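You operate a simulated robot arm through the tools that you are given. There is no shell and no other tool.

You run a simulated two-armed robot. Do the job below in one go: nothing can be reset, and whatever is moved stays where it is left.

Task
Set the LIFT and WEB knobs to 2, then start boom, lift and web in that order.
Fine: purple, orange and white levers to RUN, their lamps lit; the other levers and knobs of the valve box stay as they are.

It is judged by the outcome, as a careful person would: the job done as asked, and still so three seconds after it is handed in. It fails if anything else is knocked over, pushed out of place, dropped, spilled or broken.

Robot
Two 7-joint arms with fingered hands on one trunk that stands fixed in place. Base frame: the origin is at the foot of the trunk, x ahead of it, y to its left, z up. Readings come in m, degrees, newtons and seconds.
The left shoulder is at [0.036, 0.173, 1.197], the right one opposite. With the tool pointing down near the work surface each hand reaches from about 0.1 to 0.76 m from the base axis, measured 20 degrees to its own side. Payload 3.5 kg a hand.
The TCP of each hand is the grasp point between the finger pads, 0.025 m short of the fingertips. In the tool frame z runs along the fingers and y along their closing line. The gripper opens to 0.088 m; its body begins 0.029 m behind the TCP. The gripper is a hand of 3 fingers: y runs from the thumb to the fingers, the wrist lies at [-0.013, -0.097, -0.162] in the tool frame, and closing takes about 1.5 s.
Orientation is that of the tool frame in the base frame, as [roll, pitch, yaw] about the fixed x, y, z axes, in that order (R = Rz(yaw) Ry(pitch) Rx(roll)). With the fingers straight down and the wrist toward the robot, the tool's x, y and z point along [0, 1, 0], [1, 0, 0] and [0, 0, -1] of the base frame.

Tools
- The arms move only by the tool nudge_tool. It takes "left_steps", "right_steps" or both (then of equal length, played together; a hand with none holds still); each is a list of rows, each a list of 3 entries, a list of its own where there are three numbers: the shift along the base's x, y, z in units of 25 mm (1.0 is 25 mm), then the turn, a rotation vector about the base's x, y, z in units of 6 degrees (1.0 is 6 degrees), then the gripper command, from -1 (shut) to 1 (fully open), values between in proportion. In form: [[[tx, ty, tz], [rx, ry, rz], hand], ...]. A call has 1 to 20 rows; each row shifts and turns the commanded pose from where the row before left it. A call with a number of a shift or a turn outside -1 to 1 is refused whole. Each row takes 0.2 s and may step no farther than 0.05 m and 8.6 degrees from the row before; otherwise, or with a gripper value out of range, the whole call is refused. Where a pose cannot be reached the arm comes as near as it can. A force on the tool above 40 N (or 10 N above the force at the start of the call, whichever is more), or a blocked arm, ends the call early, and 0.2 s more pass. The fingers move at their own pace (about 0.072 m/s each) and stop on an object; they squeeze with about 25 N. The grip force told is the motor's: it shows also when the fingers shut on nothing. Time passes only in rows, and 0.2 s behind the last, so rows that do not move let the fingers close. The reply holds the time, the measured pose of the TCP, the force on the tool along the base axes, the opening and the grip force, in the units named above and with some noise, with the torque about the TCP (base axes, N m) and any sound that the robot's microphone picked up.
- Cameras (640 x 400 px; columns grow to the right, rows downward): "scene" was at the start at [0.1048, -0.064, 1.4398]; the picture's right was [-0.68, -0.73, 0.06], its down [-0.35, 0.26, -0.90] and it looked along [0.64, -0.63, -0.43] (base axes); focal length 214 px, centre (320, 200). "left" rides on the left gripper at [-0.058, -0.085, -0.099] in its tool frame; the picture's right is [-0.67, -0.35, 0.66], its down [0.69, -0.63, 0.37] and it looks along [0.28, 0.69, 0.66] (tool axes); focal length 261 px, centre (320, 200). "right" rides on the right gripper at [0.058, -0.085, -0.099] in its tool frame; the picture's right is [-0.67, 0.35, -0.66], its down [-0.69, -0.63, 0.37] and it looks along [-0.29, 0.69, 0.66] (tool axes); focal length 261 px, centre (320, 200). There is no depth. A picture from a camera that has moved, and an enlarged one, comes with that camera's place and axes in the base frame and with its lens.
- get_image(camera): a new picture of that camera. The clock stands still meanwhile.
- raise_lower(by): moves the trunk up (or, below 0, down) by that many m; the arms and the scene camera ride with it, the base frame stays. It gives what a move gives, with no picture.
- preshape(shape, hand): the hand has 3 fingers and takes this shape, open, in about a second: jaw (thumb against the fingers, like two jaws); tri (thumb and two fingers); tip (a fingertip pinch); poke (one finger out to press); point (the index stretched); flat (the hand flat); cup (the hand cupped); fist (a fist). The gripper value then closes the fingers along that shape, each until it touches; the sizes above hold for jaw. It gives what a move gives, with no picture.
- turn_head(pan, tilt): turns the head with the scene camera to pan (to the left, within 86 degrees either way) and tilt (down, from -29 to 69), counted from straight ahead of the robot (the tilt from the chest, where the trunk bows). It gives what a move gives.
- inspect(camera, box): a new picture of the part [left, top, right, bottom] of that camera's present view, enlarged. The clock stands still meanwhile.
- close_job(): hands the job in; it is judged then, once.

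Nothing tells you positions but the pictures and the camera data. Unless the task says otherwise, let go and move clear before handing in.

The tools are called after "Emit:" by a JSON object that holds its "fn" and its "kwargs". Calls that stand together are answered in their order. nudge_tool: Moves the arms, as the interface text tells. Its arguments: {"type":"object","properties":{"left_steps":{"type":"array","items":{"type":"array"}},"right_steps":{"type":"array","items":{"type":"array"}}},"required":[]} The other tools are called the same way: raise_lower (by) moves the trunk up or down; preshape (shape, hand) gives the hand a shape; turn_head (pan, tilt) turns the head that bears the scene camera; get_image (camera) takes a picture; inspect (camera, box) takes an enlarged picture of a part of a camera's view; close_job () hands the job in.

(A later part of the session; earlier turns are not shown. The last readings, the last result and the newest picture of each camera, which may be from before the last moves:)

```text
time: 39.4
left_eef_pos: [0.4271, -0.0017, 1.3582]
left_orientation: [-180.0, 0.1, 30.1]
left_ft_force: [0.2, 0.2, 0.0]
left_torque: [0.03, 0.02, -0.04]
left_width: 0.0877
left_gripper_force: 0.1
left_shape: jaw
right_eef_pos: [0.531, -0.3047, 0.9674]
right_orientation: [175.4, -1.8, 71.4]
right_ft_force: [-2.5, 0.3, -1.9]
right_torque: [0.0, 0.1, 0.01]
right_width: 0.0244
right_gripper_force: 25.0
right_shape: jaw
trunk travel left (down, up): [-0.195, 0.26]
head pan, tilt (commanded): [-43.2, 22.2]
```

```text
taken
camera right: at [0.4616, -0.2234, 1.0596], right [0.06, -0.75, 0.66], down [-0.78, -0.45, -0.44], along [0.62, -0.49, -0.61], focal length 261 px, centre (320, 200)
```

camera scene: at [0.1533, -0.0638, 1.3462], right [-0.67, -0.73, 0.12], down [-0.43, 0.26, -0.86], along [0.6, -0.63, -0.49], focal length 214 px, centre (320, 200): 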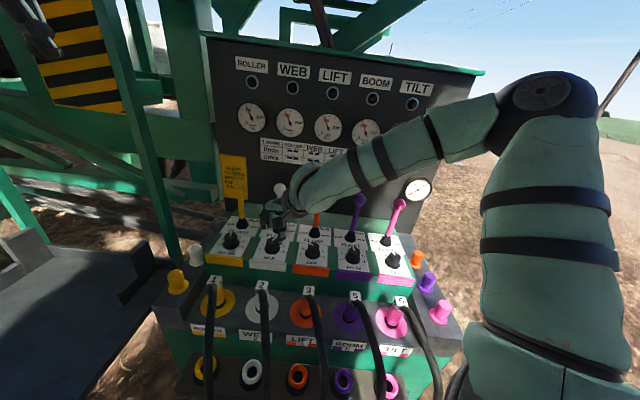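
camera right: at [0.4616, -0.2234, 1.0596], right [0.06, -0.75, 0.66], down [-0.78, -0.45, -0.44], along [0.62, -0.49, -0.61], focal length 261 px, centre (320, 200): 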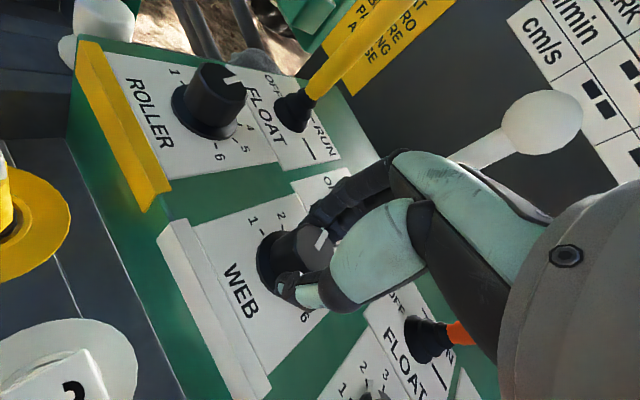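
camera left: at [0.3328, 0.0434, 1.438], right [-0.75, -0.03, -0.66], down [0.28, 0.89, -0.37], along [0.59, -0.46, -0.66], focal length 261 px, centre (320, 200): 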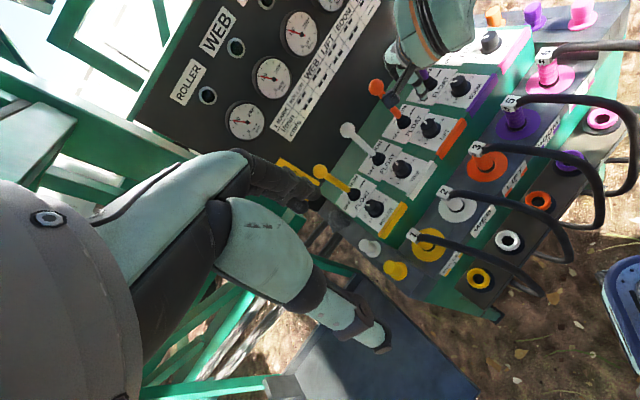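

Emit:
{"fn": "nudge_tool", "kwargs": {"right_steps": [[[0, 0, 0], [0, 0, 0.8], -1], [[0, 0, 0], [0, 0, 0.8], -1], [[0, 0, 0], [0, 0, 0.8], -1], [[0, 0, 0], [0, 0, 0.8], -1], [[0, 0, 0], [0, 0, 0.8], -1], [[0, 0, 0], [0, 0, 0.8], -1], [[0, 0, 0], [0, 0, 0.8], -1], [[0, 0, 0], [0, 0, 0.73], -1], [[0, 0, 0], [0, 0, 0], -1]]}}

Emit:
{"fn": "inspect", "kwargs": {"camera": "right", "box": [200, 150, 360, 350]}}

Emit:
{"fn": "inspect", "kwargs": {"camera": "scene", "box": [240, 215, 310, 275]}}

Emit:
{"fn": "inspect", "kwargs": {"camera": "left", "box": [370, 110, 470, 200]}}

```text
time: 41.4
left_eef_pos: [0.4267, 0.0003, 1.3575]
left_orientation: [180.0, 0.0, 30.1]
left_ft_force: [0.0, -0.1, -0.3]
left_torque: [0.0, -0.02, 0.02]
left_width: 0.0878
left_gripper_force: 0.1
left_shape: jaw
right_eef_pos: [0.5307, -0.3033, 0.9682]
right_orientation: [175.4, -1.8, 109.4]
right_ft_force: [4.2, 3.7, 1.4]
right_torque: [0.07, -0.09, -0.01]
right_width: 0.024
right_gripper_force: 24.9
right_shape: jaw
trunk travel left (down, up): [-0.195, 0.26]
head pan, tilt (commanded): [-43.2, 22.2]
```

```text
2.00 times, centred on (280, 250) of right
camera zoom: at [0.4256, -0.2837, 1.0595], right [0.51, -0.55, 0.66], down [-0.34, -0.83, -0.44], along [0.79, 0.0, -0.61], focal length 521 px, centre (400, 100)
```

zoom: 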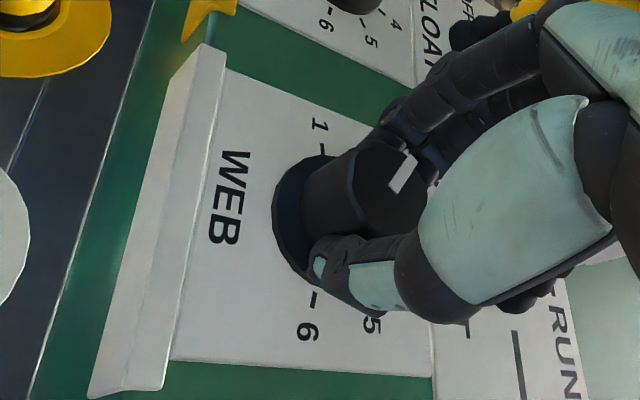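

```text
6.67 times, centred on (275, 245) of scene
camera zoom: at [0.1546, -0.0627, 1.346], right [-0.67, -0.73, 0.12], down [-0.44, 0.26, -0.86], along [0.6, -0.63, -0.49], focal length 1430 px, centre (620, -100)
```

zoom: 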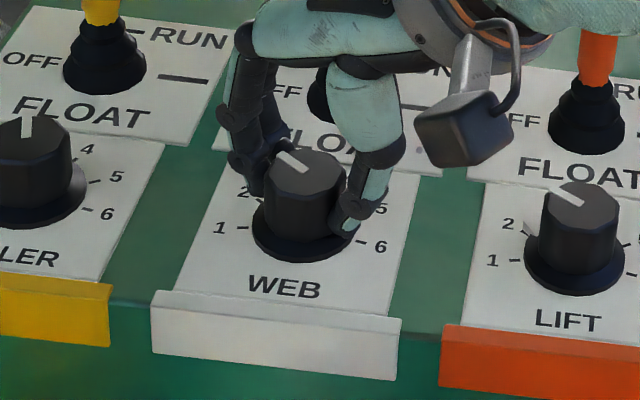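

```text
4.44 times, centred on (420, 155) of left
camera zoom: at [0.3341, 0.045, 1.457], right [-0.76, -0.03, -0.65], down [0.28, 0.89, -0.37], along [0.59, -0.46, -0.66], focal length 1158 px, centre (-124, 400)
```

zoom: 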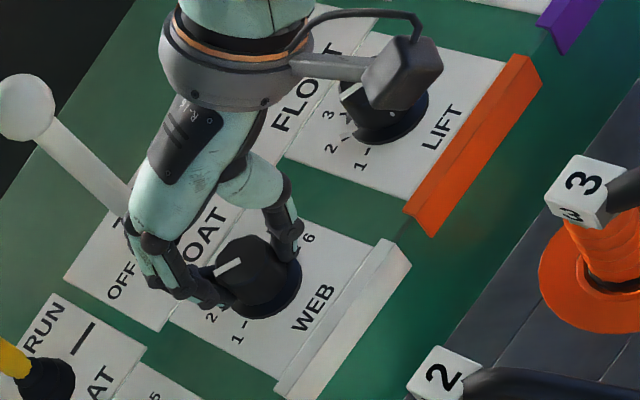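

WEB measures about -53° to -56°, roughly 5° short of mark 2, while LIFT in the same picture reads -61°. I'll add a small turn.

Emit:
{"fn": "nudge_tool", "kwargs": {"right_steps": [[[0, 0, 0], [0, 0, 0.4], -1], [[0, 0, 0], [0, 0, 0.45], -1], [[0, 0, 0], [0, 0, 0], -1]]}}

Emit:
{"fn": "inspect", "kwargs": {"camera": "right", "box": [200, 150, 360, 350]}}

Emit:
{"fn": "inspect", "kwargs": {"camera": "scene", "box": [240, 215, 310, 275]}}

```text
time: 42.2
left_eef_pos: [0.4276, 0.0001, 1.3571]
left_orientation: [179.9, 0.1, 30.0]
left_ft_force: [-0.4, -0.3, -0.9]
left_torque: [-0.01, -0.01, 0.0]
left_width: 0.0874
left_gripper_force: 0.1
left_shape: jaw
right_eef_pos: [0.5307, -0.3039, 0.9679]
right_orientation: [175.4, -1.7, 114.6]
right_ft_force: [2.1, 4.5, 1.9]
right_torque: [0.08, -0.07, -0.04]
right_width: 0.0238
right_gripper_force: 25.0
right_shape: jaw
trunk travel left (down, up): [-0.195, 0.26]
head pan, tilt (commanded): [-43.2, 22.2]
```

```text
2.00 times, centred on (280, 250) of right
camera zoom: at [0.4243, -0.2931, 1.0594], right [0.55, -0.51, 0.66], down [-0.26, -0.86, -0.44], along [0.79, 0.07, -0.61], focal length 521 px, centre (400, 100)
```

zoom: 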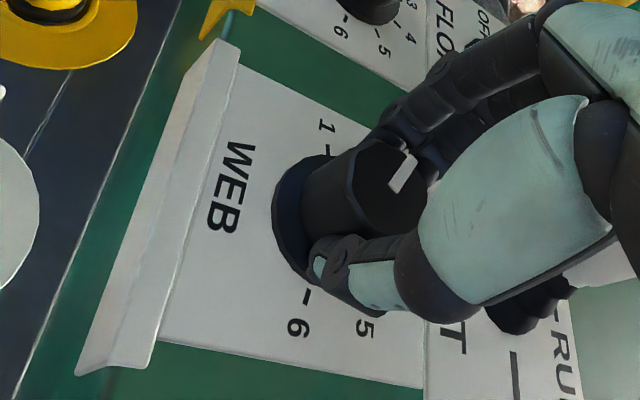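

```text
6.67 times, centred on (275, 245) of scene
camera zoom: at [0.1544, -0.0628, 1.3461], right [-0.67, -0.73, 0.12], down [-0.44, 0.26, -0.86], along [0.6, -0.63, -0.49], focal length 1430 px, centre (620, -100)
```

zoom: 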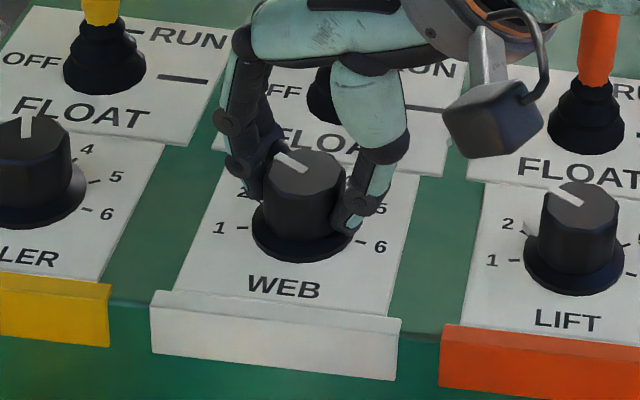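

Emit:
{"fn": "inspect", "kwargs": {"camera": "scene", "box": [258, 225, 288, 255]}}

Emit:
{"fn": "inspect", "kwargs": {"camera": "scene", "box": [288, 225, 328, 265]}}

Emit:
{"fn": "inspect", "kwargs": {"camera": "left", "box": [405, 130, 455, 180]}}

```text
13.33 times, centred on (273, 240) of scene
camera zoom: at [0.1544, -0.0628, 1.3461], right [-0.67, -0.73, 0.12], down [-0.44, 0.26, -0.86], along [0.6, -0.63, -0.49], focal length 2860 px, centre (947, -333)
```

zoom: 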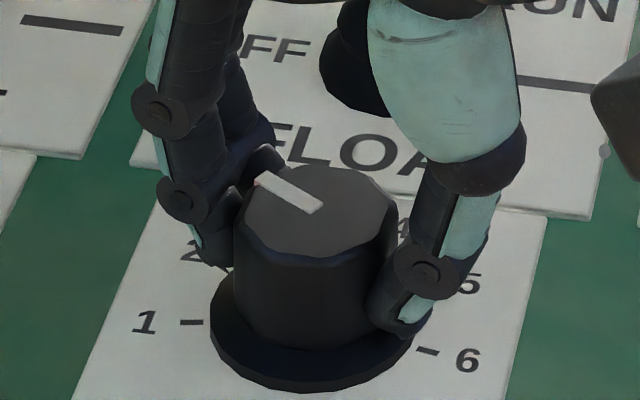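

```text
10.00 times, centred on (308, 245) of scene
camera zoom: at [0.1544, -0.0628, 1.3461], right [-0.67, -0.73, 0.12], down [-0.44, 0.26, -0.86], along [0.6, -0.63, -0.49], focal length 2145 px, centre (440, -250)
```

zoom: 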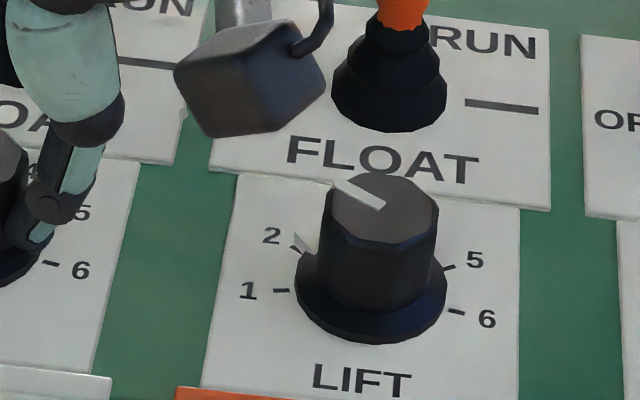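

```text
8.00 times, centred on (430, 155) of left
camera zoom: at [0.3338, 0.045, 1.4571], right [-0.76, -0.03, -0.65], down [0.28, 0.89, -0.37], along [0.59, -0.46, -0.66], focal length 2085 px, centre (-560, 560)
```

zoom: 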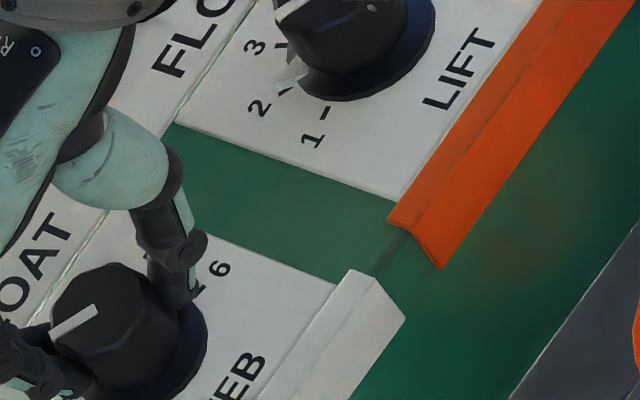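

At high zoom both pointers measure about -60° ±3°, so both are on mark 2. I'll release WEB, lift off straight and back away toward myself.

Emit:
{"fn": "nudge_tool", "kwargs": {"right_steps": [[[0, 0, 0], [0, 0, 0], 0.16], [[0, 0, 0], [0, 0, 0], 0.16], [[0, 0, 0], [0, 0, 0], 0.16], [[0, 0, 0.6], [0, 0, 0], 0.16], [[0, 0, 0.6], [0, 0, 0], 0.16], [[-0.43, 0.41, 0.5], [0, 0, 0], 0.16], [[-0.43, 0.41, 0.6], [0, 0, -0.6], 0.16], [[-0.43, 0.41, 0.8], [0, 0, -0.6], 0.16], [[-0.43, 0.41, 0.8], [0, 0, -0.6], 0.16], [[-0.4, 0.2, 0.8], [0, 0, -0.6], 0.16], [[-0.4, 0, 0.8], [0, 0, -0.6], 0.16]]}}

Emit:
{"fn": "get_image", "kwargs": {"camera": "scene"}}

Emit:
{"fn": "inspect", "kwargs": {"camera": "scene", "box": [240, 210, 330, 270]}}

Emit:
{"fn": "get_image", "kwargs": {"camera": "right"}}

Emit:
{"fn": "inspect", "kwargs": {"camera": "left", "box": [380, 90, 500, 190]}}

```text
time: 44.6
left_eef_pos: [0.4261, -0.0013, 1.3579]
left_orientation: [179.9, -0.1, 30.2]
left_ft_force: [0.5, 0.2, 0.8]
left_torque: [-0.02, -0.01, 0.02]
left_width: 0.0873
left_gripper_force: 0.0
left_shape: jaw
right_eef_pos: [0.4668, -0.2585, 1.1042]
right_orientation: [175.2, -1.8, 96.5]
right_ft_force: [-0.1, 0.2, 0.0]
right_torque: [0.01, -0.01, 0.01]
right_width: 0.0507
right_gripper_force: 0.2
right_shape: jaw
trunk travel left (down, up): [-0.195, 0.26]
head pan, tilt (commanded): [-43.2, 22.2]
```

```text
taken
camera scene: at [0.1532, -0.0636, 1.3462], right [-0.67, -0.73, 0.12], down [-0.43, 0.26, -0.86], along [0.6, -0.63, -0.49], focal length 214 px, centre (320, 200)
```

scene: 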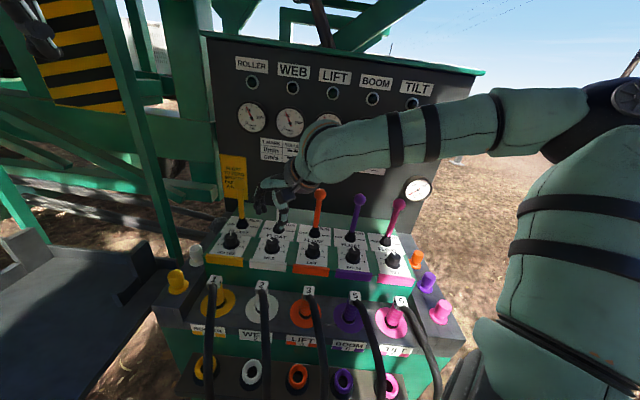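

```text
6.67 times, centred on (285, 240) of scene
camera zoom: at [0.1532, -0.0636, 1.3462], right [-0.67, -0.73, 0.12], down [-0.43, 0.26, -0.86], along [0.6, -0.63, -0.49], focal length 1430 px, centre (553, -67)
```

zoom: 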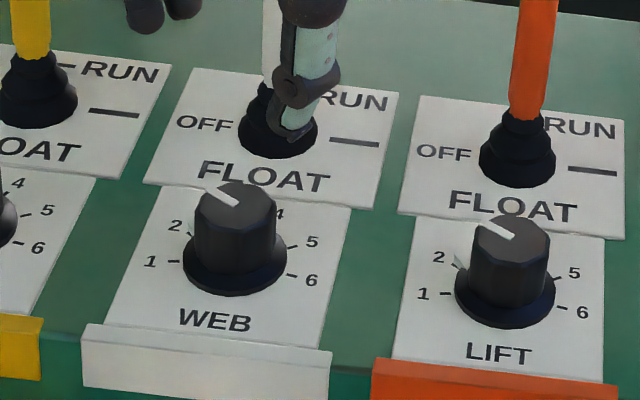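

```text
taken
camera right: at [0.369, -0.2151, 1.1957], right [0.37, -0.65, 0.66], down [-0.52, -0.73, -0.44], along [0.77, -0.18, -0.61], focal length 261 px, centre (320, 200)
```

right: 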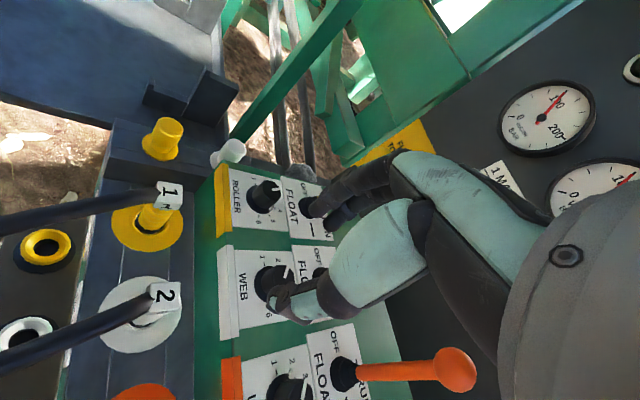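

```text
4.00 times, centred on (440, 140) of left
camera zoom: at [0.3326, 0.0441, 1.4575], right [-0.75, -0.03, -0.66], down [0.28, 0.89, -0.37], along [0.59, -0.46, -0.66], focal length 1043 px, centre (-160, 440)
```

zoom: 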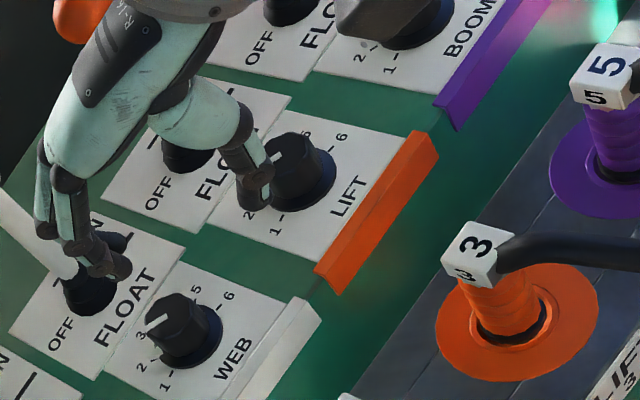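

Both knobs are now on mark 2: WEB reads -60° and LIFT -61°. Next come the levers, starting with BOOM (purple). I'll close the jaw to form a compact pusher and bring it to my side of the purple ball at u≈0.074.

Emit:
{"fn": "nudge_tool", "kwargs": {"right_steps": [[[-0.324, -0.649, 0.1], [0, 0, -0.694], 0.16], [[-0.324, -0.649, 0.1], [0, 0, -0.694], 0.0], [[-0.324, -0.649, 0.1], [0, 0, -0.694], -0.3], [[-0.324, -0.649, 0.1], [0, 0, -0.694], -0.6], [[-0.324, -0.649, 0.1], [0, 0, -0.694], -1], [[-0.324, -0.649, 0.1], [0, 0, -0.694], -1], [[-0.324, -0.649, 0.1], [0, 0, -0.694], -1], [[-0.324, -0.649, 0.1], [0, 0, -0.694], -1], [[-0.324, -0.649, 0.0], [0, 0, -0.694], -1], [[-0.324, -0.649, 0.0], [0, 0, -0.694], -1], [[-0.324, -0.649, 0.0], [0, 0, -0.694], -1], [[-0.324, -0.649, 0.0], [0, 0, -0.694], -1], [[0, 0, 0], [0, 0, 0], -1]]}}

Emit:
{"fn": "get_image", "kwargs": {"camera": "right"}}

Emit:
{"fn": "get_image", "kwargs": {"camera": "scene"}}

Emit:
{"fn": "inspect", "kwargs": {"camera": "left", "box": [340, 0, 540, 160]}}

```text
time: 47.4
left_eef_pos: [0.4269, 0.0001, 1.3594]
left_orientation: [180.0, 0.1, 30.1]
left_ft_force: [0.0, -0.5, -0.5]
left_torque: [0.03, 0.0, -0.01]
left_width: 0.0877
left_gripper_force: 0.1
left_shape: jaw
right_eef_pos: [0.3703, -0.4528, 1.1256]
right_orientation: [175.3, -1.8, 46.5]
right_ft_force: [1.0, 0.7, 0.2]
right_torque: [-0.02, 0.03, -0.02]
right_width: 0.0
right_gripper_force: 25.6
right_shape: jaw
trunk travel left (down, up): [-0.195, 0.26]
head pan, tilt (commanded): [-43.2, 22.2]
```

```text
taken
camera right: at [0.3413, -0.3493, 1.2166], right [-0.26, -0.7, 0.66], down [-0.9, -0.08, -0.44], along [0.36, -0.71, -0.61], focal length 261 px, centre (320, 200)
```

right: 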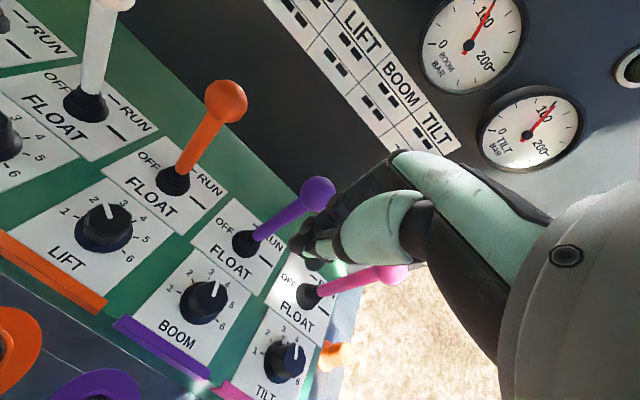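

```text
taken
camera scene: at [0.154, -0.0638, 1.3461], right [-0.67, -0.73, 0.12], down [-0.44, 0.26, -0.86], along [0.6, -0.63, -0.49], focal length 214 px, centre (320, 200)
```

scene: 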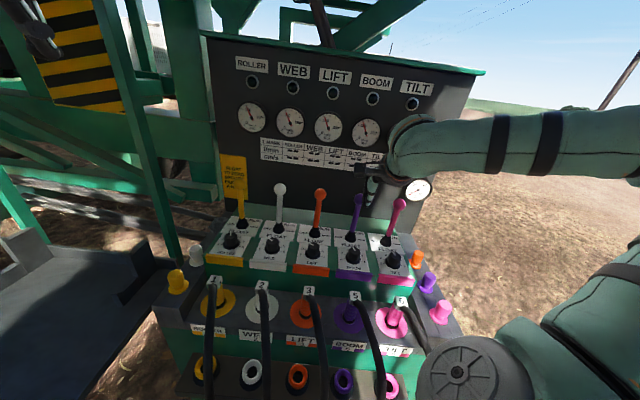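

```text
2.50 times, centred on (440, 80) of left
camera zoom: at [0.3334, 0.0439, 1.4572], right [-0.75, -0.03, -0.65], down [0.28, 0.89, -0.37], along [0.59, -0.46, -0.66], focal length 652 px, centre (20, 500)
```

zoom: 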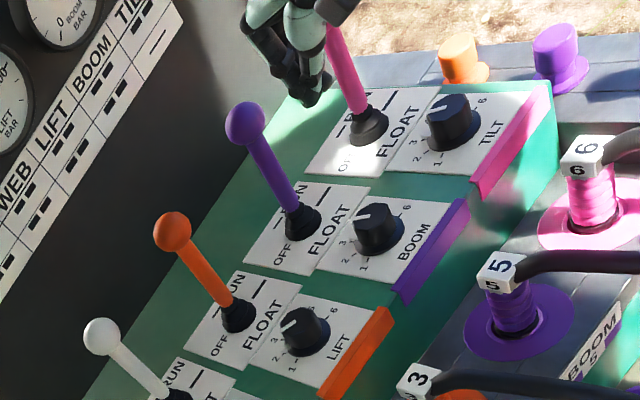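

The pusher is aligned with the purple ball at u≈0.073. I'll lower to ball height and move forward slowly until contact.

Emit:
{"fn": "nudge_tool", "kwargs": {"right_steps": [[[0, 0, -0.8], [0, 0, 0], -1], [[0, 0, -0.8], [0, 0, 0], -1], [[0.29, -0.275, 0], [0, 0, 0], -1], [[0.29, -0.275, 0], [0, 0, 0], -1], [[0, 0, 0], [0, 0, 0], -1]]}}

Emit:
{"fn": "get_image", "kwargs": {"camera": "right"}}

Emit:
{"fn": "inspect", "kwargs": {"camera": "left", "box": [340, 0, 500, 120]}}

Emit:
{"fn": "inspect", "kwargs": {"camera": "scene", "box": [300, 130, 440, 260]}}

```text
time: 48.6
left_eef_pos: [0.4271, -0.0016, 1.3588]
left_orientation: [179.9, 0.0, 30.2]
left_ft_force: [0.4, 0.5, -0.2]
left_torque: [0.02, 0.0, 0.02]
left_width: 0.0875
left_gripper_force: 0.0
left_shape: jaw
right_eef_pos: [0.385, -0.4671, 1.0835]
right_orientation: [175.3, -1.9, 46.6]
right_ft_force: [-0.3, 0.3, -0.8]
right_torque: [-0.02, 0.01, 0.01]
right_width: 0.0002
right_gripper_force: 24.3
right_shape: jaw
trunk travel left (down, up): [-0.195, 0.26]
head pan, tilt (commanded): [-43.2, 22.2]
```

```text
taken
camera right: at [0.3556, -0.3634, 1.1757], right [-0.26, -0.7, 0.66], down [-0.9, -0.08, -0.44], along [0.36, -0.71, -0.61], focal length 261 px, centre (320, 200)
```

right: 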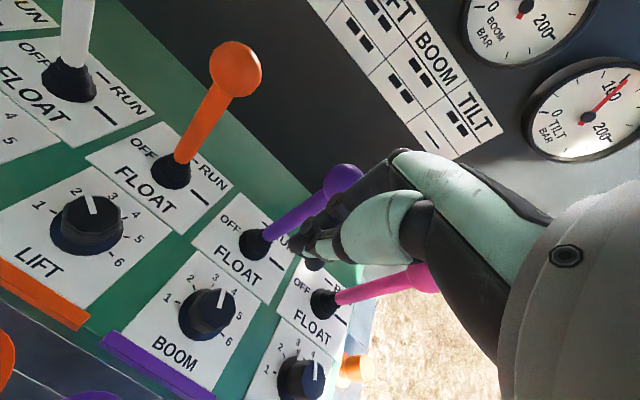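

```text
3.33 times, centred on (420, 60) of left
camera zoom: at [0.3331, 0.0438, 1.4573], right [-0.75, -0.03, -0.66], down [0.28, 0.89, -0.37], along [0.59, -0.46, -0.66], focal length 869 px, centre (-13, 667)
```

zoom: 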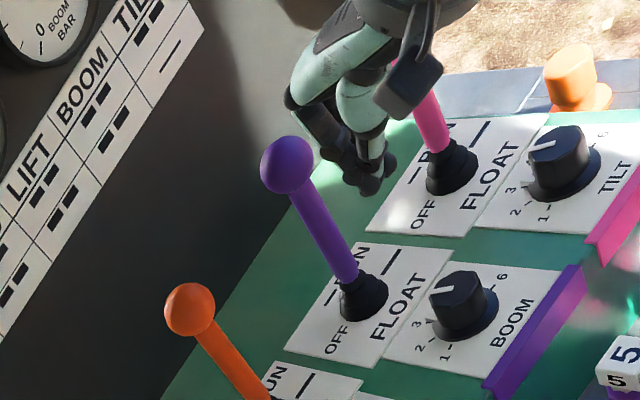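

```text
3.08 times, centred on (370, 195) of scene
camera zoom: at [0.1537, -0.0638, 1.3461], right [-0.67, -0.73, 0.12], down [-0.44, 0.26, -0.86], along [0.6, -0.63, -0.49], focal length 660 px, centre (166, 215)
```

zoom: 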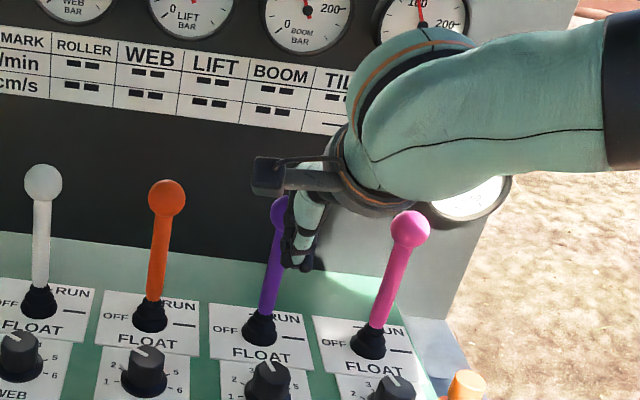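

Emit:
{"fn": "nudge_tool", "kwargs": {"right_steps": [[[0.29, -0.275, 0], [0, 0, 0], -1], [[0.29, -0.275, 0], [0, 0, 0], -1], [[0.29, -0.275, 0], [0, 0, 0], -1], [[0, 0, 0], [0, 0, 0], -1]]}}

Emit:
{"fn": "get_image", "kwargs": {"camera": "right"}}

Emit:
{"fn": "inspect", "kwargs": {"camera": "left", "box": [340, 0, 500, 120]}}

Emit:
{"fn": "inspect", "kwargs": {"camera": "scene", "box": [220, 50, 460, 260]}}

```text
time: 49.6
left_eef_pos: [0.4266, -0.0008, 1.3586]
left_orientation: [-180.0, 0.1, 30.1]
left_ft_force: [0.1, 0.7, -0.9]
left_torque: [0.01, -0.03, 0.0]
left_width: 0.0876
left_gripper_force: 0.1
left_shape: jaw
right_eef_pos: [0.4065, -0.4879, 1.0832]
right_orientation: [175.2, -1.8, 46.6]
right_ft_force: [-0.1, -0.4, -0.3]
right_torque: [-0.03, 0.05, 0.0]
right_width: 0.0
right_gripper_force: 25.0
right_shape: jaw
trunk travel left (down, up): [-0.195, 0.26]
head pan, tilt (commanded): [-43.2, 22.2]
```

```text
taken
camera right: at [0.3767, -0.385, 1.1758], right [-0.26, -0.7, 0.66], down [-0.9, -0.08, -0.44], along [0.36, -0.71, -0.61], focal length 261 px, centre (320, 200)
```

right: 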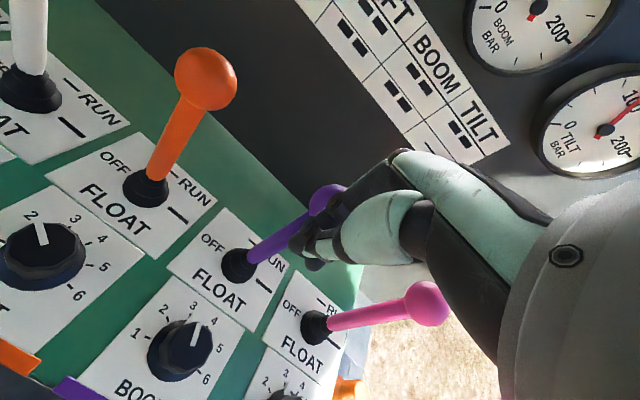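

```text
3.33 times, centred on (420, 60) of left
camera zoom: at [0.3332, 0.0438, 1.4573], right [-0.75, -0.03, -0.66], down [0.28, 0.89, -0.37], along [0.59, -0.46, -0.66], focal length 869 px, centre (-13, 667)
```

zoom: 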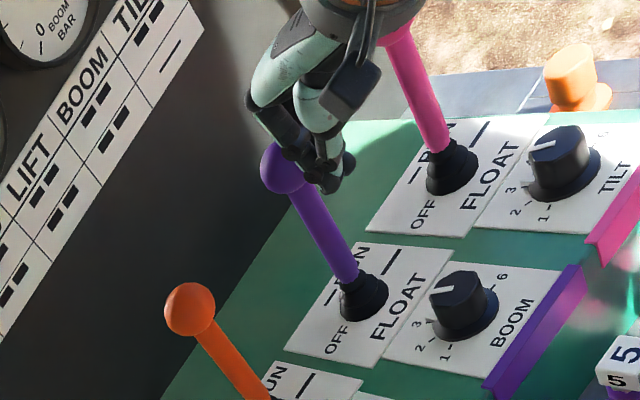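

```text
1.90 times, centred on (340, 155) of scene
camera zoom: at [0.1538, -0.0638, 1.3461], right [-0.67, -0.73, 0.12], down [-0.44, 0.26, -0.86], along [0.6, -0.63, -0.49], focal length 408 px, centre (282, 286)
```

zoom: 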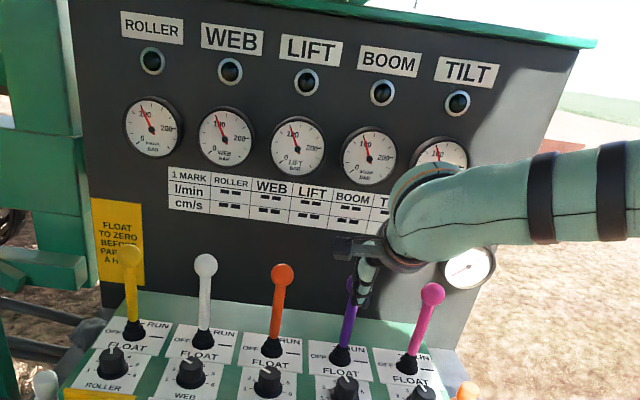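

Emit:
{"fn": "nudge_tool", "kwargs": {"right_steps": [[[0.29, -0.275, 0], [0, 0, 0], -1], [[0.29, -0.275, 0], [0, 0, 0], -1], [[0, 0, 0], [0, 0, 0], -1]]}}

Emit:
{"fn": "get_image", "kwargs": {"camera": "right"}}

Emit:
{"fn": "inspect", "kwargs": {"camera": "left", "box": [340, 0, 500, 120]}}

Emit:
{"fn": "inspect", "kwargs": {"camera": "scene", "box": [220, 50, 460, 260]}}

```text
time: 50.4
left_eef_pos: [0.4267, -0.0002, 1.3586]
left_orientation: [-180.0, 0.1, 30.1]
left_ft_force: [0.0, 0.1, 0.4]
left_torque: [0.0, 0.0, 0.01]
left_width: 0.0875
left_gripper_force: 0.1
left_shape: jaw
right_eef_pos: [0.4213, -0.5015, 1.0842]
right_orientation: [175.3, -1.8, 46.6]
right_ft_force: [-0.2, -0.9, -0.3]
right_torque: [0.0, -0.01, 0.0]
right_width: 0.0
right_gripper_force: 25.0
right_shape: jaw
trunk travel left (down, up): [-0.195, 0.26]
head pan, tilt (commanded): [-43.2, 22.2]
```

```text
taken
camera right: at [0.3921, -0.3989, 1.1757], right [-0.26, -0.7, 0.66], down [-0.9, -0.08, -0.44], along [0.36, -0.71, -0.61], focal length 261 px, centre (320, 200)
```

right: 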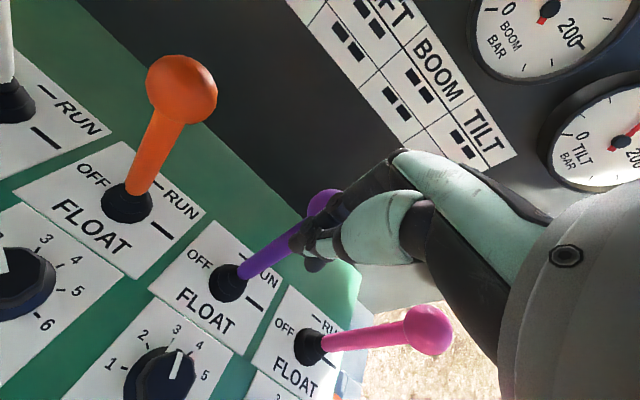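

```text
3.33 times, centred on (420, 60) of left
camera zoom: at [0.3335, 0.0437, 1.4572], right [-0.76, -0.03, -0.65], down [0.28, 0.89, -0.37], along [0.59, -0.46, -0.66], focal length 869 px, centre (-13, 667)
```

zoom: 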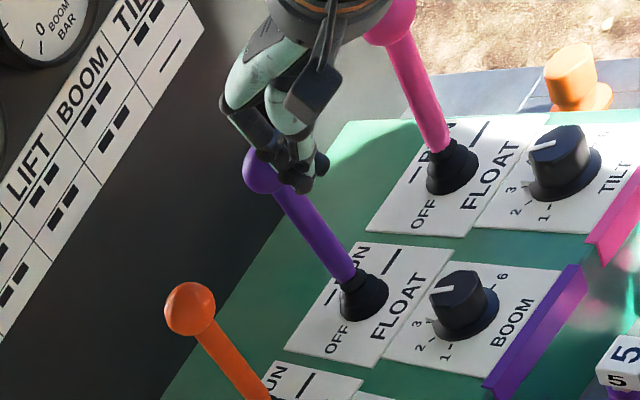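

```text
1.90 times, centred on (340, 155) of scene
camera zoom: at [0.1541, -0.0639, 1.346], right [-0.67, -0.73, 0.12], down [-0.44, 0.26, -0.86], along [0.6, -0.63, -0.49], focal length 408 px, centre (282, 286)
```

zoom: 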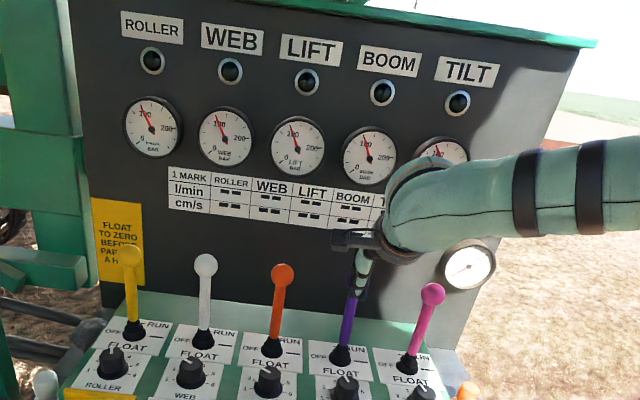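

The purple lever is moving with very little force. I'll keep pushing and watch the BOOM lamp.

Emit:
{"fn": "nudge_tool", "kwargs": {"right_steps": [[[0.29, -0.275, 0], [0, 0, 0], -1], [[0.29, -0.275, 0], [0, 0, 0], -1], [[0, 0, 0], [0, 0, 0], -1]]}}

Emit:
{"fn": "inspect", "kwargs": {"camera": "left", "box": [340, 0, 500, 120]}}

Emit:
{"fn": "inspect", "kwargs": {"camera": "scene", "box": [220, 50, 460, 260]}}

```text
time: 51.2
left_eef_pos: [0.427, -0.0007, 1.359]
left_orientation: [-179.9, 0.0, 30.1]
left_ft_force: [-1.0, 0.7, -0.6]
left_torque: [0.0, -0.01, -0.01]
left_width: 0.0874
left_gripper_force: 0.1
left_shape: jaw
right_eef_pos: [0.435, -0.5152, 1.0841]
right_orientation: [175.3, -1.8, 46.5]
right_ft_force: [-0.3, -0.6, 0.2]
right_torque: [0.02, 0.01, -0.01]
right_width: 0.0
right_gripper_force: 25.1
right_shape: jaw
trunk travel left (down, up): [-0.195, 0.26]
head pan, tilt (commanded): [-43.2, 22.2]
```

```text
3.33 times, centred on (420, 60) of left
camera zoom: at [0.3329, 0.0439, 1.4574], right [-0.75, -0.03, -0.66], down [0.28, 0.89, -0.37], along [0.59, -0.46, -0.66], focal length 869 px, centre (-13, 667)
```

zoom: 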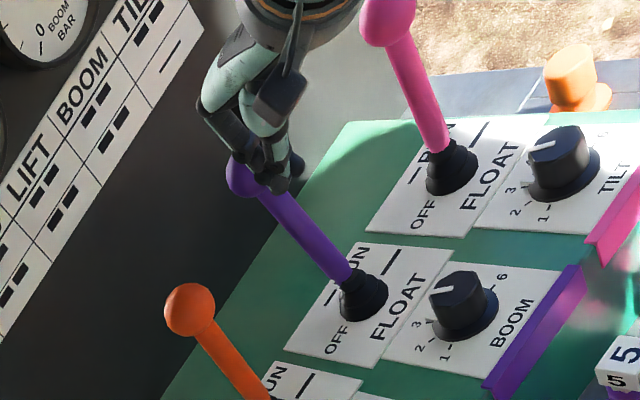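

```text
1.90 times, centred on (340, 155) of scene
camera zoom: at [0.1536, -0.0637, 1.3461], right [-0.67, -0.73, 0.12], down [-0.44, 0.26, -0.86], along [0.6, -0.63, -0.49], focal length 408 px, centre (282, 286)
```

zoom: 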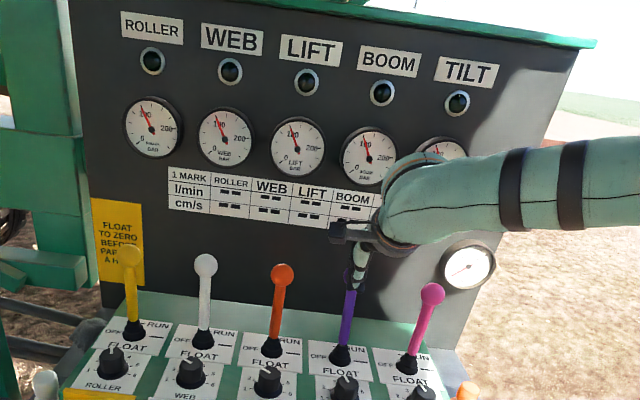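

Emit:
{"fn": "nudge_tool", "kwargs": {"right_steps": [[[0.29, -0.275, 0], [0, 0, 0], -1], [[0.29, -0.275, 0], [0, 0, 0], -1], [[0, 0, 0], [0, 0, 0], -1]]}}

Emit:
{"fn": "inspect", "kwargs": {"camera": "left", "box": [340, 0, 500, 120]}}

Emit:
{"fn": "inspect", "kwargs": {"camera": "scene", "box": [220, 50, 460, 260]}}

```text
time: 52.0
left_eef_pos: [0.4257, -0.0015, 1.3576]
left_orientation: [180.0, 0.1, 30.1]
left_ft_force: [-0.2, 0.9, 0.0]
left_torque: [0.01, -0.02, 0.0]
left_width: 0.0877
left_gripper_force: 0.1
left_shape: jaw
right_eef_pos: [0.4492, -0.5294, 1.0835]
right_orientation: [175.2, -1.7, 46.7]
right_ft_force: [-0.2, -0.4, 0.3]
right_torque: [0.02, -0.01, 0.01]
right_width: 0.0
right_gripper_force: 24.5
right_shape: jaw
trunk travel left (down, up): [-0.195, 0.26]
head pan, tilt (commanded): [-43.2, 22.2]
```

```text
3.33 times, centred on (420, 60) of left
camera zoom: at [0.3331, 0.0439, 1.4573], right [-0.75, -0.03, -0.66], down [0.28, 0.89, -0.37], along [0.59, -0.46, -0.66], focal length 869 px, centre (-13, 667)
```

zoom: 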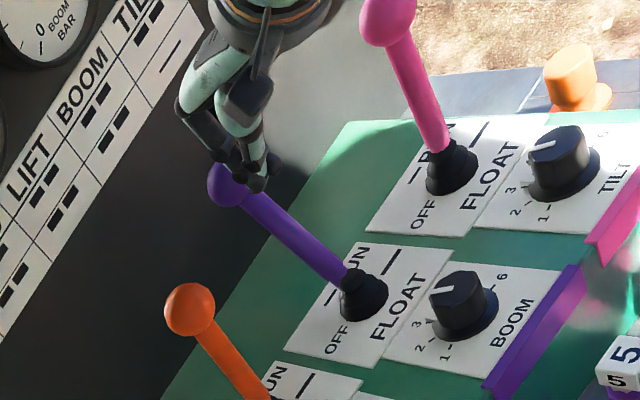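

```text
1.90 times, centred on (340, 155) of scene
camera zoom: at [0.1537, -0.0637, 1.3461], right [-0.67, -0.73, 0.12], down [-0.44, 0.26, -0.86], along [0.6, -0.63, -0.49], focal length 408 px, centre (282, 286)
```

zoom: 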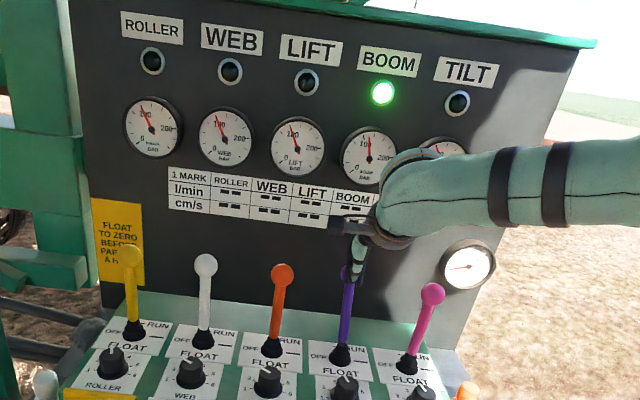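

The BOOM lamp is lit green. I'll push slightly further to seat the lever against its stop.

Emit:
{"fn": "nudge_tool", "kwargs": {"right_steps": [[[0.145, -0.138, 0], [0, 0, 0], -1], [[0.145, -0.138, 0], [0, 0, 0], -1], [[0, 0, 0], [0, 0, 0], -1]]}}

Emit:
{"fn": "inspect", "kwargs": {"camera": "left", "box": [340, 0, 500, 120]}}

Emit:
{"fn": "inspect", "kwargs": {"camera": "scene", "box": [220, 50, 460, 260]}}

```text
time: 52.8
left_eef_pos: [0.427, -0.0013, 1.3578]
left_orientation: [180.0, 0.0, 30.1]
left_ft_force: [-0.1, 0.2, -0.4]
left_torque: [0.0, -0.04, -0.01]
left_width: 0.0877
left_gripper_force: 0.0
left_shape: jaw
right_eef_pos: [0.4569, -0.5356, 1.0847]
right_orientation: [175.3, -1.7, 46.5]
right_ft_force: [0.5, 0.4, 0.6]
right_torque: [0.01, 0.02, -0.03]
right_width: 0.0001
right_gripper_force: 25.1
right_shape: jaw
trunk travel left (down, up): [-0.195, 0.26]
head pan, tilt (commanded): [-43.2, 22.2]
```

```text
3.33 times, centred on (420, 60) of left
camera zoom: at [0.3332, 0.0437, 1.4573], right [-0.75, -0.03, -0.66], down [0.28, 0.89, -0.37], along [0.59, -0.46, -0.66], focal length 869 px, centre (-13, 667)
```

zoom: 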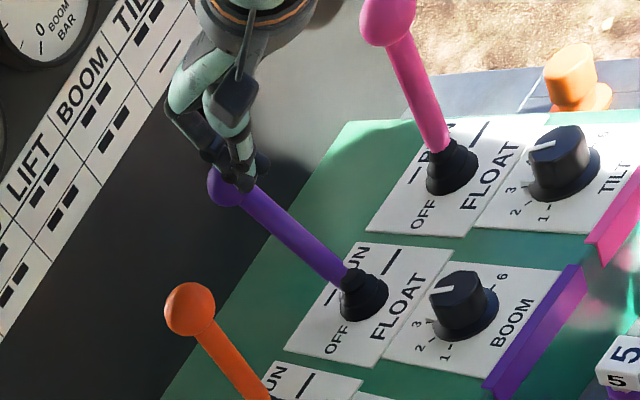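

```text
1.90 times, centred on (340, 155) of scene
camera zoom: at [0.1538, -0.0639, 1.3461], right [-0.67, -0.73, 0.12], down [-0.44, 0.26, -0.86], along [0.6, -0.63, -0.49], focal length 408 px, centre (282, 286)
```

zoom: 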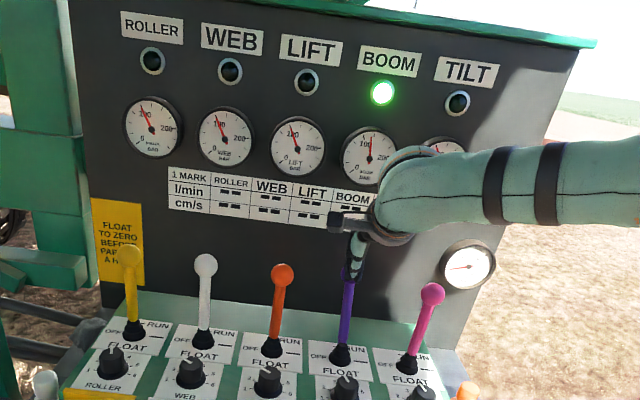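

The purple lever snapped into its RUN detent and its lamp stays lit. I'll back off and move to the LIFT (orange) lever.

Emit:
{"fn": "nudge_tool", "kwargs": {"right_steps": [[[-0.55, 0.52, 0], [0, 0, 0], -1], [[-0.55, 0.52, 0], [0, 0, 0], -1], [[-0.55, 0.52, 0.1], [0, 0, 0], -1], [[-0.55, 0.52, 0.5], [0, 0, 0], -1], [[-0.55, 0.52, 0.7], [0, 0, 0], -1], [[-0.55, 0.52, 0.7], [0, 0, 0], -1], [[0.6, 0.63, 0], [0, 0, 0], -1], [[0.6, 0.63, 0], [0, 0, 0], -1], [[0.6, 0.63, 0], [0, 0, 0], -1], [[0.6, 0.63, 0], [0, 0, 0], -1], [[0.6, 0.63, 0], [0, 0, 0], -1], [[0, 0, 0], [0, 0, 0], -1]]}}

Emit:
{"fn": "get_image", "kwargs": {"camera": "scene"}}

Emit:
{"fn": "get_image", "kwargs": {"camera": "right"}}

Emit:
{"fn": "inspect", "kwargs": {"camera": "left", "box": [320, 0, 520, 180]}}

```text
time: 55.4
left_eef_pos: [0.4259, -0.0007, 1.3579]
left_orientation: [-180.0, 0.0, 30.0]
left_ft_force: [-0.7, 0.4, -0.9]
left_torque: [-0.01, -0.02, 0.02]
left_width: 0.0877
left_gripper_force: 0.0
left_shape: jaw
right_eef_pos: [0.4489, -0.3773, 1.1339]
right_orientation: [175.2, -1.8, 46.5]
right_ft_force: [-0.9, 0.6, 0.1]
right_torque: [-0.01, 0.01, -0.04]
right_width: 0.0
right_gripper_force: 25.0
right_shape: jaw
trunk travel left (down, up): [-0.195, 0.26]
head pan, tilt (commanded): [-43.2, 22.2]
```

```text
taken
camera scene: at [0.1534, -0.0641, 1.3462], right [-0.67, -0.73, 0.12], down [-0.43, 0.26, -0.86], along [0.6, -0.63, -0.49], focal length 214 px, centre (320, 200)
```

scene: 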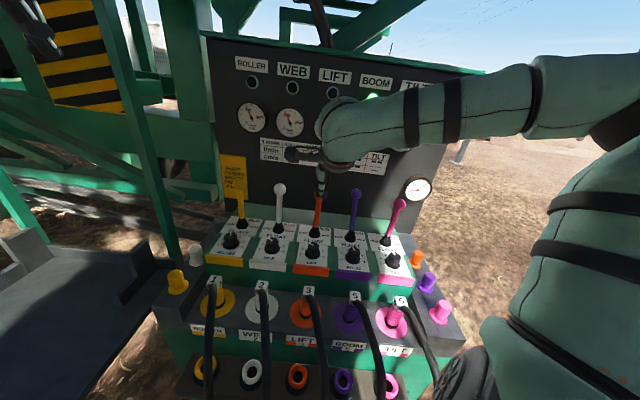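

```text
taken
camera right: at [0.4201, -0.2749, 1.2259], right [-0.26, -0.7, 0.66], down [-0.9, -0.08, -0.44], along [0.36, -0.71, -0.61], focal length 261 px, centre (320, 200)
```

right: 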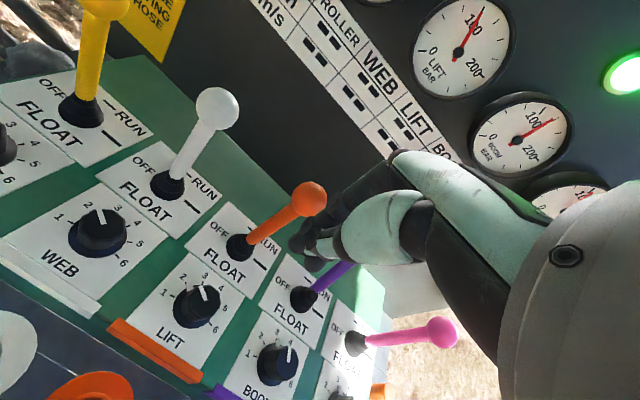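

```text
2.22 times, centred on (420, 90) of left
camera zoom: at [0.3327, 0.0434, 1.4574], right [-0.75, -0.03, -0.66], down [0.28, 0.89, -0.37], along [0.59, -0.46, -0.66], focal length 579 px, centre (98, 444)
```

zoom: 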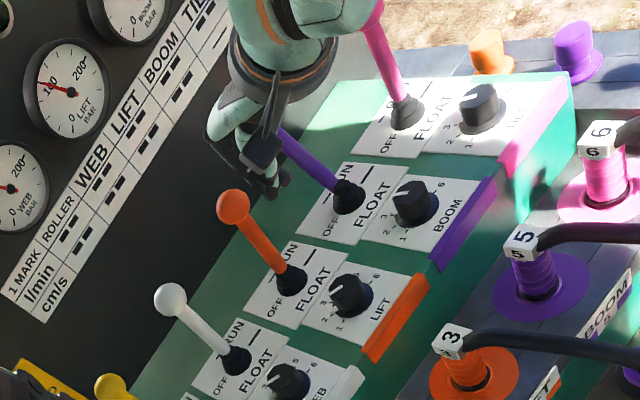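

BOOM stays lit. The pusher is lined up with the orange ball, so I'll lower and advance to contact.

Emit:
{"fn": "nudge_tool", "kwargs": {"right_steps": [[[0, 0, -1], [0, 0, 0], -1], [[0, 0, -1], [0, 0, 0], -1], [[0.29, -0.275, 0], [0, 0, 0], -1], [[0.29, -0.275, 0], [0, 0, 0], -1], [[0.29, -0.275, 0], [0, 0, 0], -1], [[0.29, -0.275, 0], [0, 0, 0], -1], [[0.29, -0.275, 0], [0, 0, 0], -1], [[0, 0, 0], [0, 0, 0], -1]]}}

Emit:
{"fn": "get_image", "kwargs": {"camera": "right"}}

Emit:
{"fn": "inspect", "kwargs": {"camera": "left", "box": [320, 0, 520, 180]}}

Emit:
{"fn": "inspect", "kwargs": {"camera": "scene", "box": [220, 50, 460, 260]}}

```text
time: 57.2
left_eef_pos: [0.4259, -0.0006, 1.357]
left_orientation: [180.0, 0.1, 30.1]
left_ft_force: [0.3, 1.2, -0.7]
left_torque: [-0.01, 0.03, 0.01]
left_width: 0.0875
left_gripper_force: 0.0
left_shape: jaw
right_eef_pos: [0.4866, -0.4123, 1.0854]
right_orientation: [175.3, -1.7, 46.5]
right_ft_force: [-0.1, -0.6, 0.8]
right_torque: [-0.01, -0.02, 0.03]
right_width: 0.0
right_gripper_force: 25.4
right_shape: jaw
trunk travel left (down, up): [-0.195, 0.26]
head pan, tilt (commanded): [-43.2, 22.2]
```

```text
taken
camera right: at [0.4562, -0.31, 1.1765], right [-0.26, -0.7, 0.66], down [-0.9, -0.08, -0.44], along [0.36, -0.71, -0.61], focal length 261 px, centre (320, 200)
```

right: 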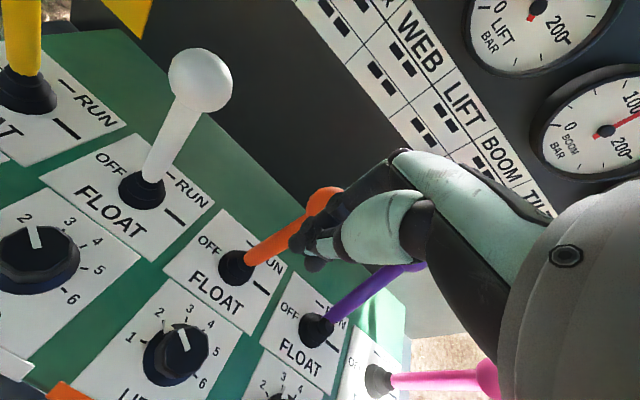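

```text
2.22 times, centred on (420, 90) of left
camera zoom: at [0.3331, 0.0438, 1.4573], right [-0.75, -0.03, -0.66], down [0.28, 0.89, -0.37], along [0.59, -0.46, -0.66], focal length 579 px, centre (98, 444)
```

zoom: 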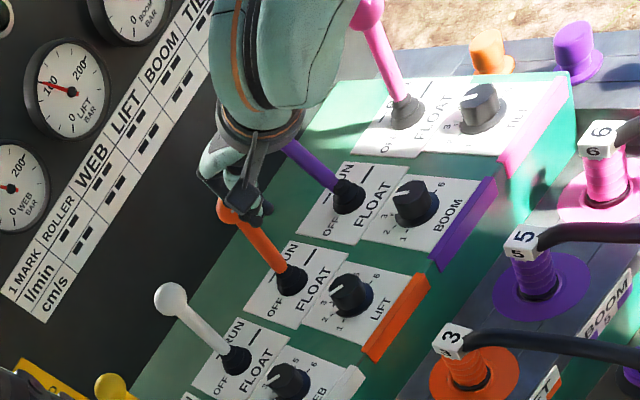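

```text
1.90 times, centred on (340, 155) of scene
camera zoom: at [0.1537, -0.0638, 1.3461], right [-0.67, -0.73, 0.12], down [-0.44, 0.26, -0.86], along [0.6, -0.63, -0.49], focal length 408 px, centre (282, 286)
```

zoom: 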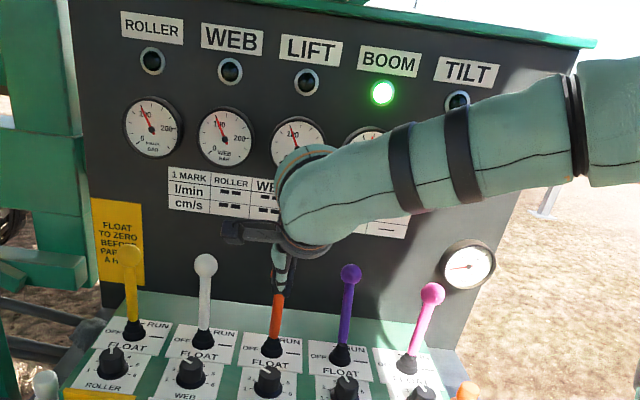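

Contact with the orange ball is close, and the white and purple levers are clear. I'll push it toward RUN.

Emit:
{"fn": "nudge_tool", "kwargs": {"right_steps": [[[0.29, -0.275, 0], [0, 0, 0], -1], [[0.29, -0.275, 0], [0, 0, 0], -1], [[0.29, -0.275, 0], [0, 0, 0], -1], [[0.29, -0.275, 0], [0, 0, 0], -1], [[0.29, -0.275, 0], [0, 0, 0], -1], [[0, 0, 0], [0, 0, 0], -1]]}}

Emit:
{"fn": "inspect", "kwargs": {"camera": "left", "box": [320, 0, 520, 180]}}

Emit:
{"fn": "inspect", "kwargs": {"camera": "scene", "box": [220, 50, 460, 260]}}

```text
time: 58.6
left_eef_pos: [0.4268, 0.0001, 1.3577]
left_orientation: [-180.0, 0.1, 30.2]
left_ft_force: [0.2, -0.7, -0.3]
left_torque: [0.0, -0.01, 0.03]
left_width: 0.0875
left_gripper_force: 0.1
left_shape: jaw
right_eef_pos: [0.5212, -0.4479, 1.0846]
right_orientation: [175.3, -1.8, 46.5]
right_ft_force: [0.0, 0.0, -0.5]
right_torque: [0.01, -0.04, 0.0]
right_width: 0.0001
right_gripper_force: 25.2
right_shape: jaw
trunk travel left (down, up): [-0.195, 0.26]
head pan, tilt (commanded): [-43.2, 22.2]
```

```text
2.22 times, centred on (420, 90) of left
camera zoom: at [0.3331, 0.0438, 1.4573], right [-0.75, -0.03, -0.66], down [0.28, 0.89, -0.37], along [0.59, -0.46, -0.66], focal length 579 px, centre (98, 444)
```

zoom: 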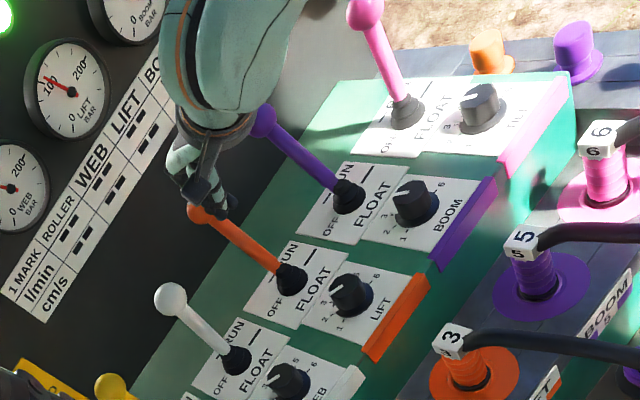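

```text
1.90 times, centred on (340, 155) of scene
camera zoom: at [0.1537, -0.0638, 1.3461], right [-0.67, -0.73, 0.12], down [-0.44, 0.26, -0.86], along [0.6, -0.63, -0.49], focal length 408 px, centre (282, 286)
```

zoom: 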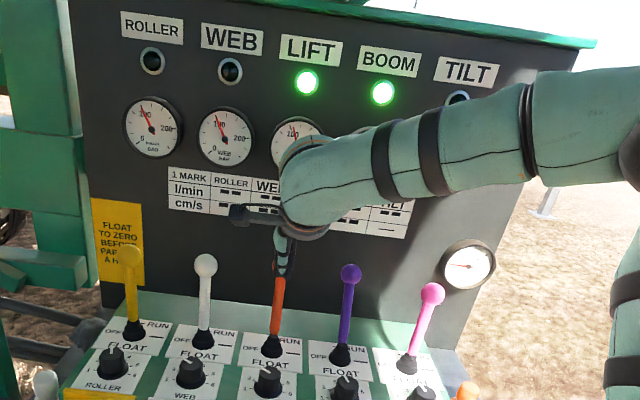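

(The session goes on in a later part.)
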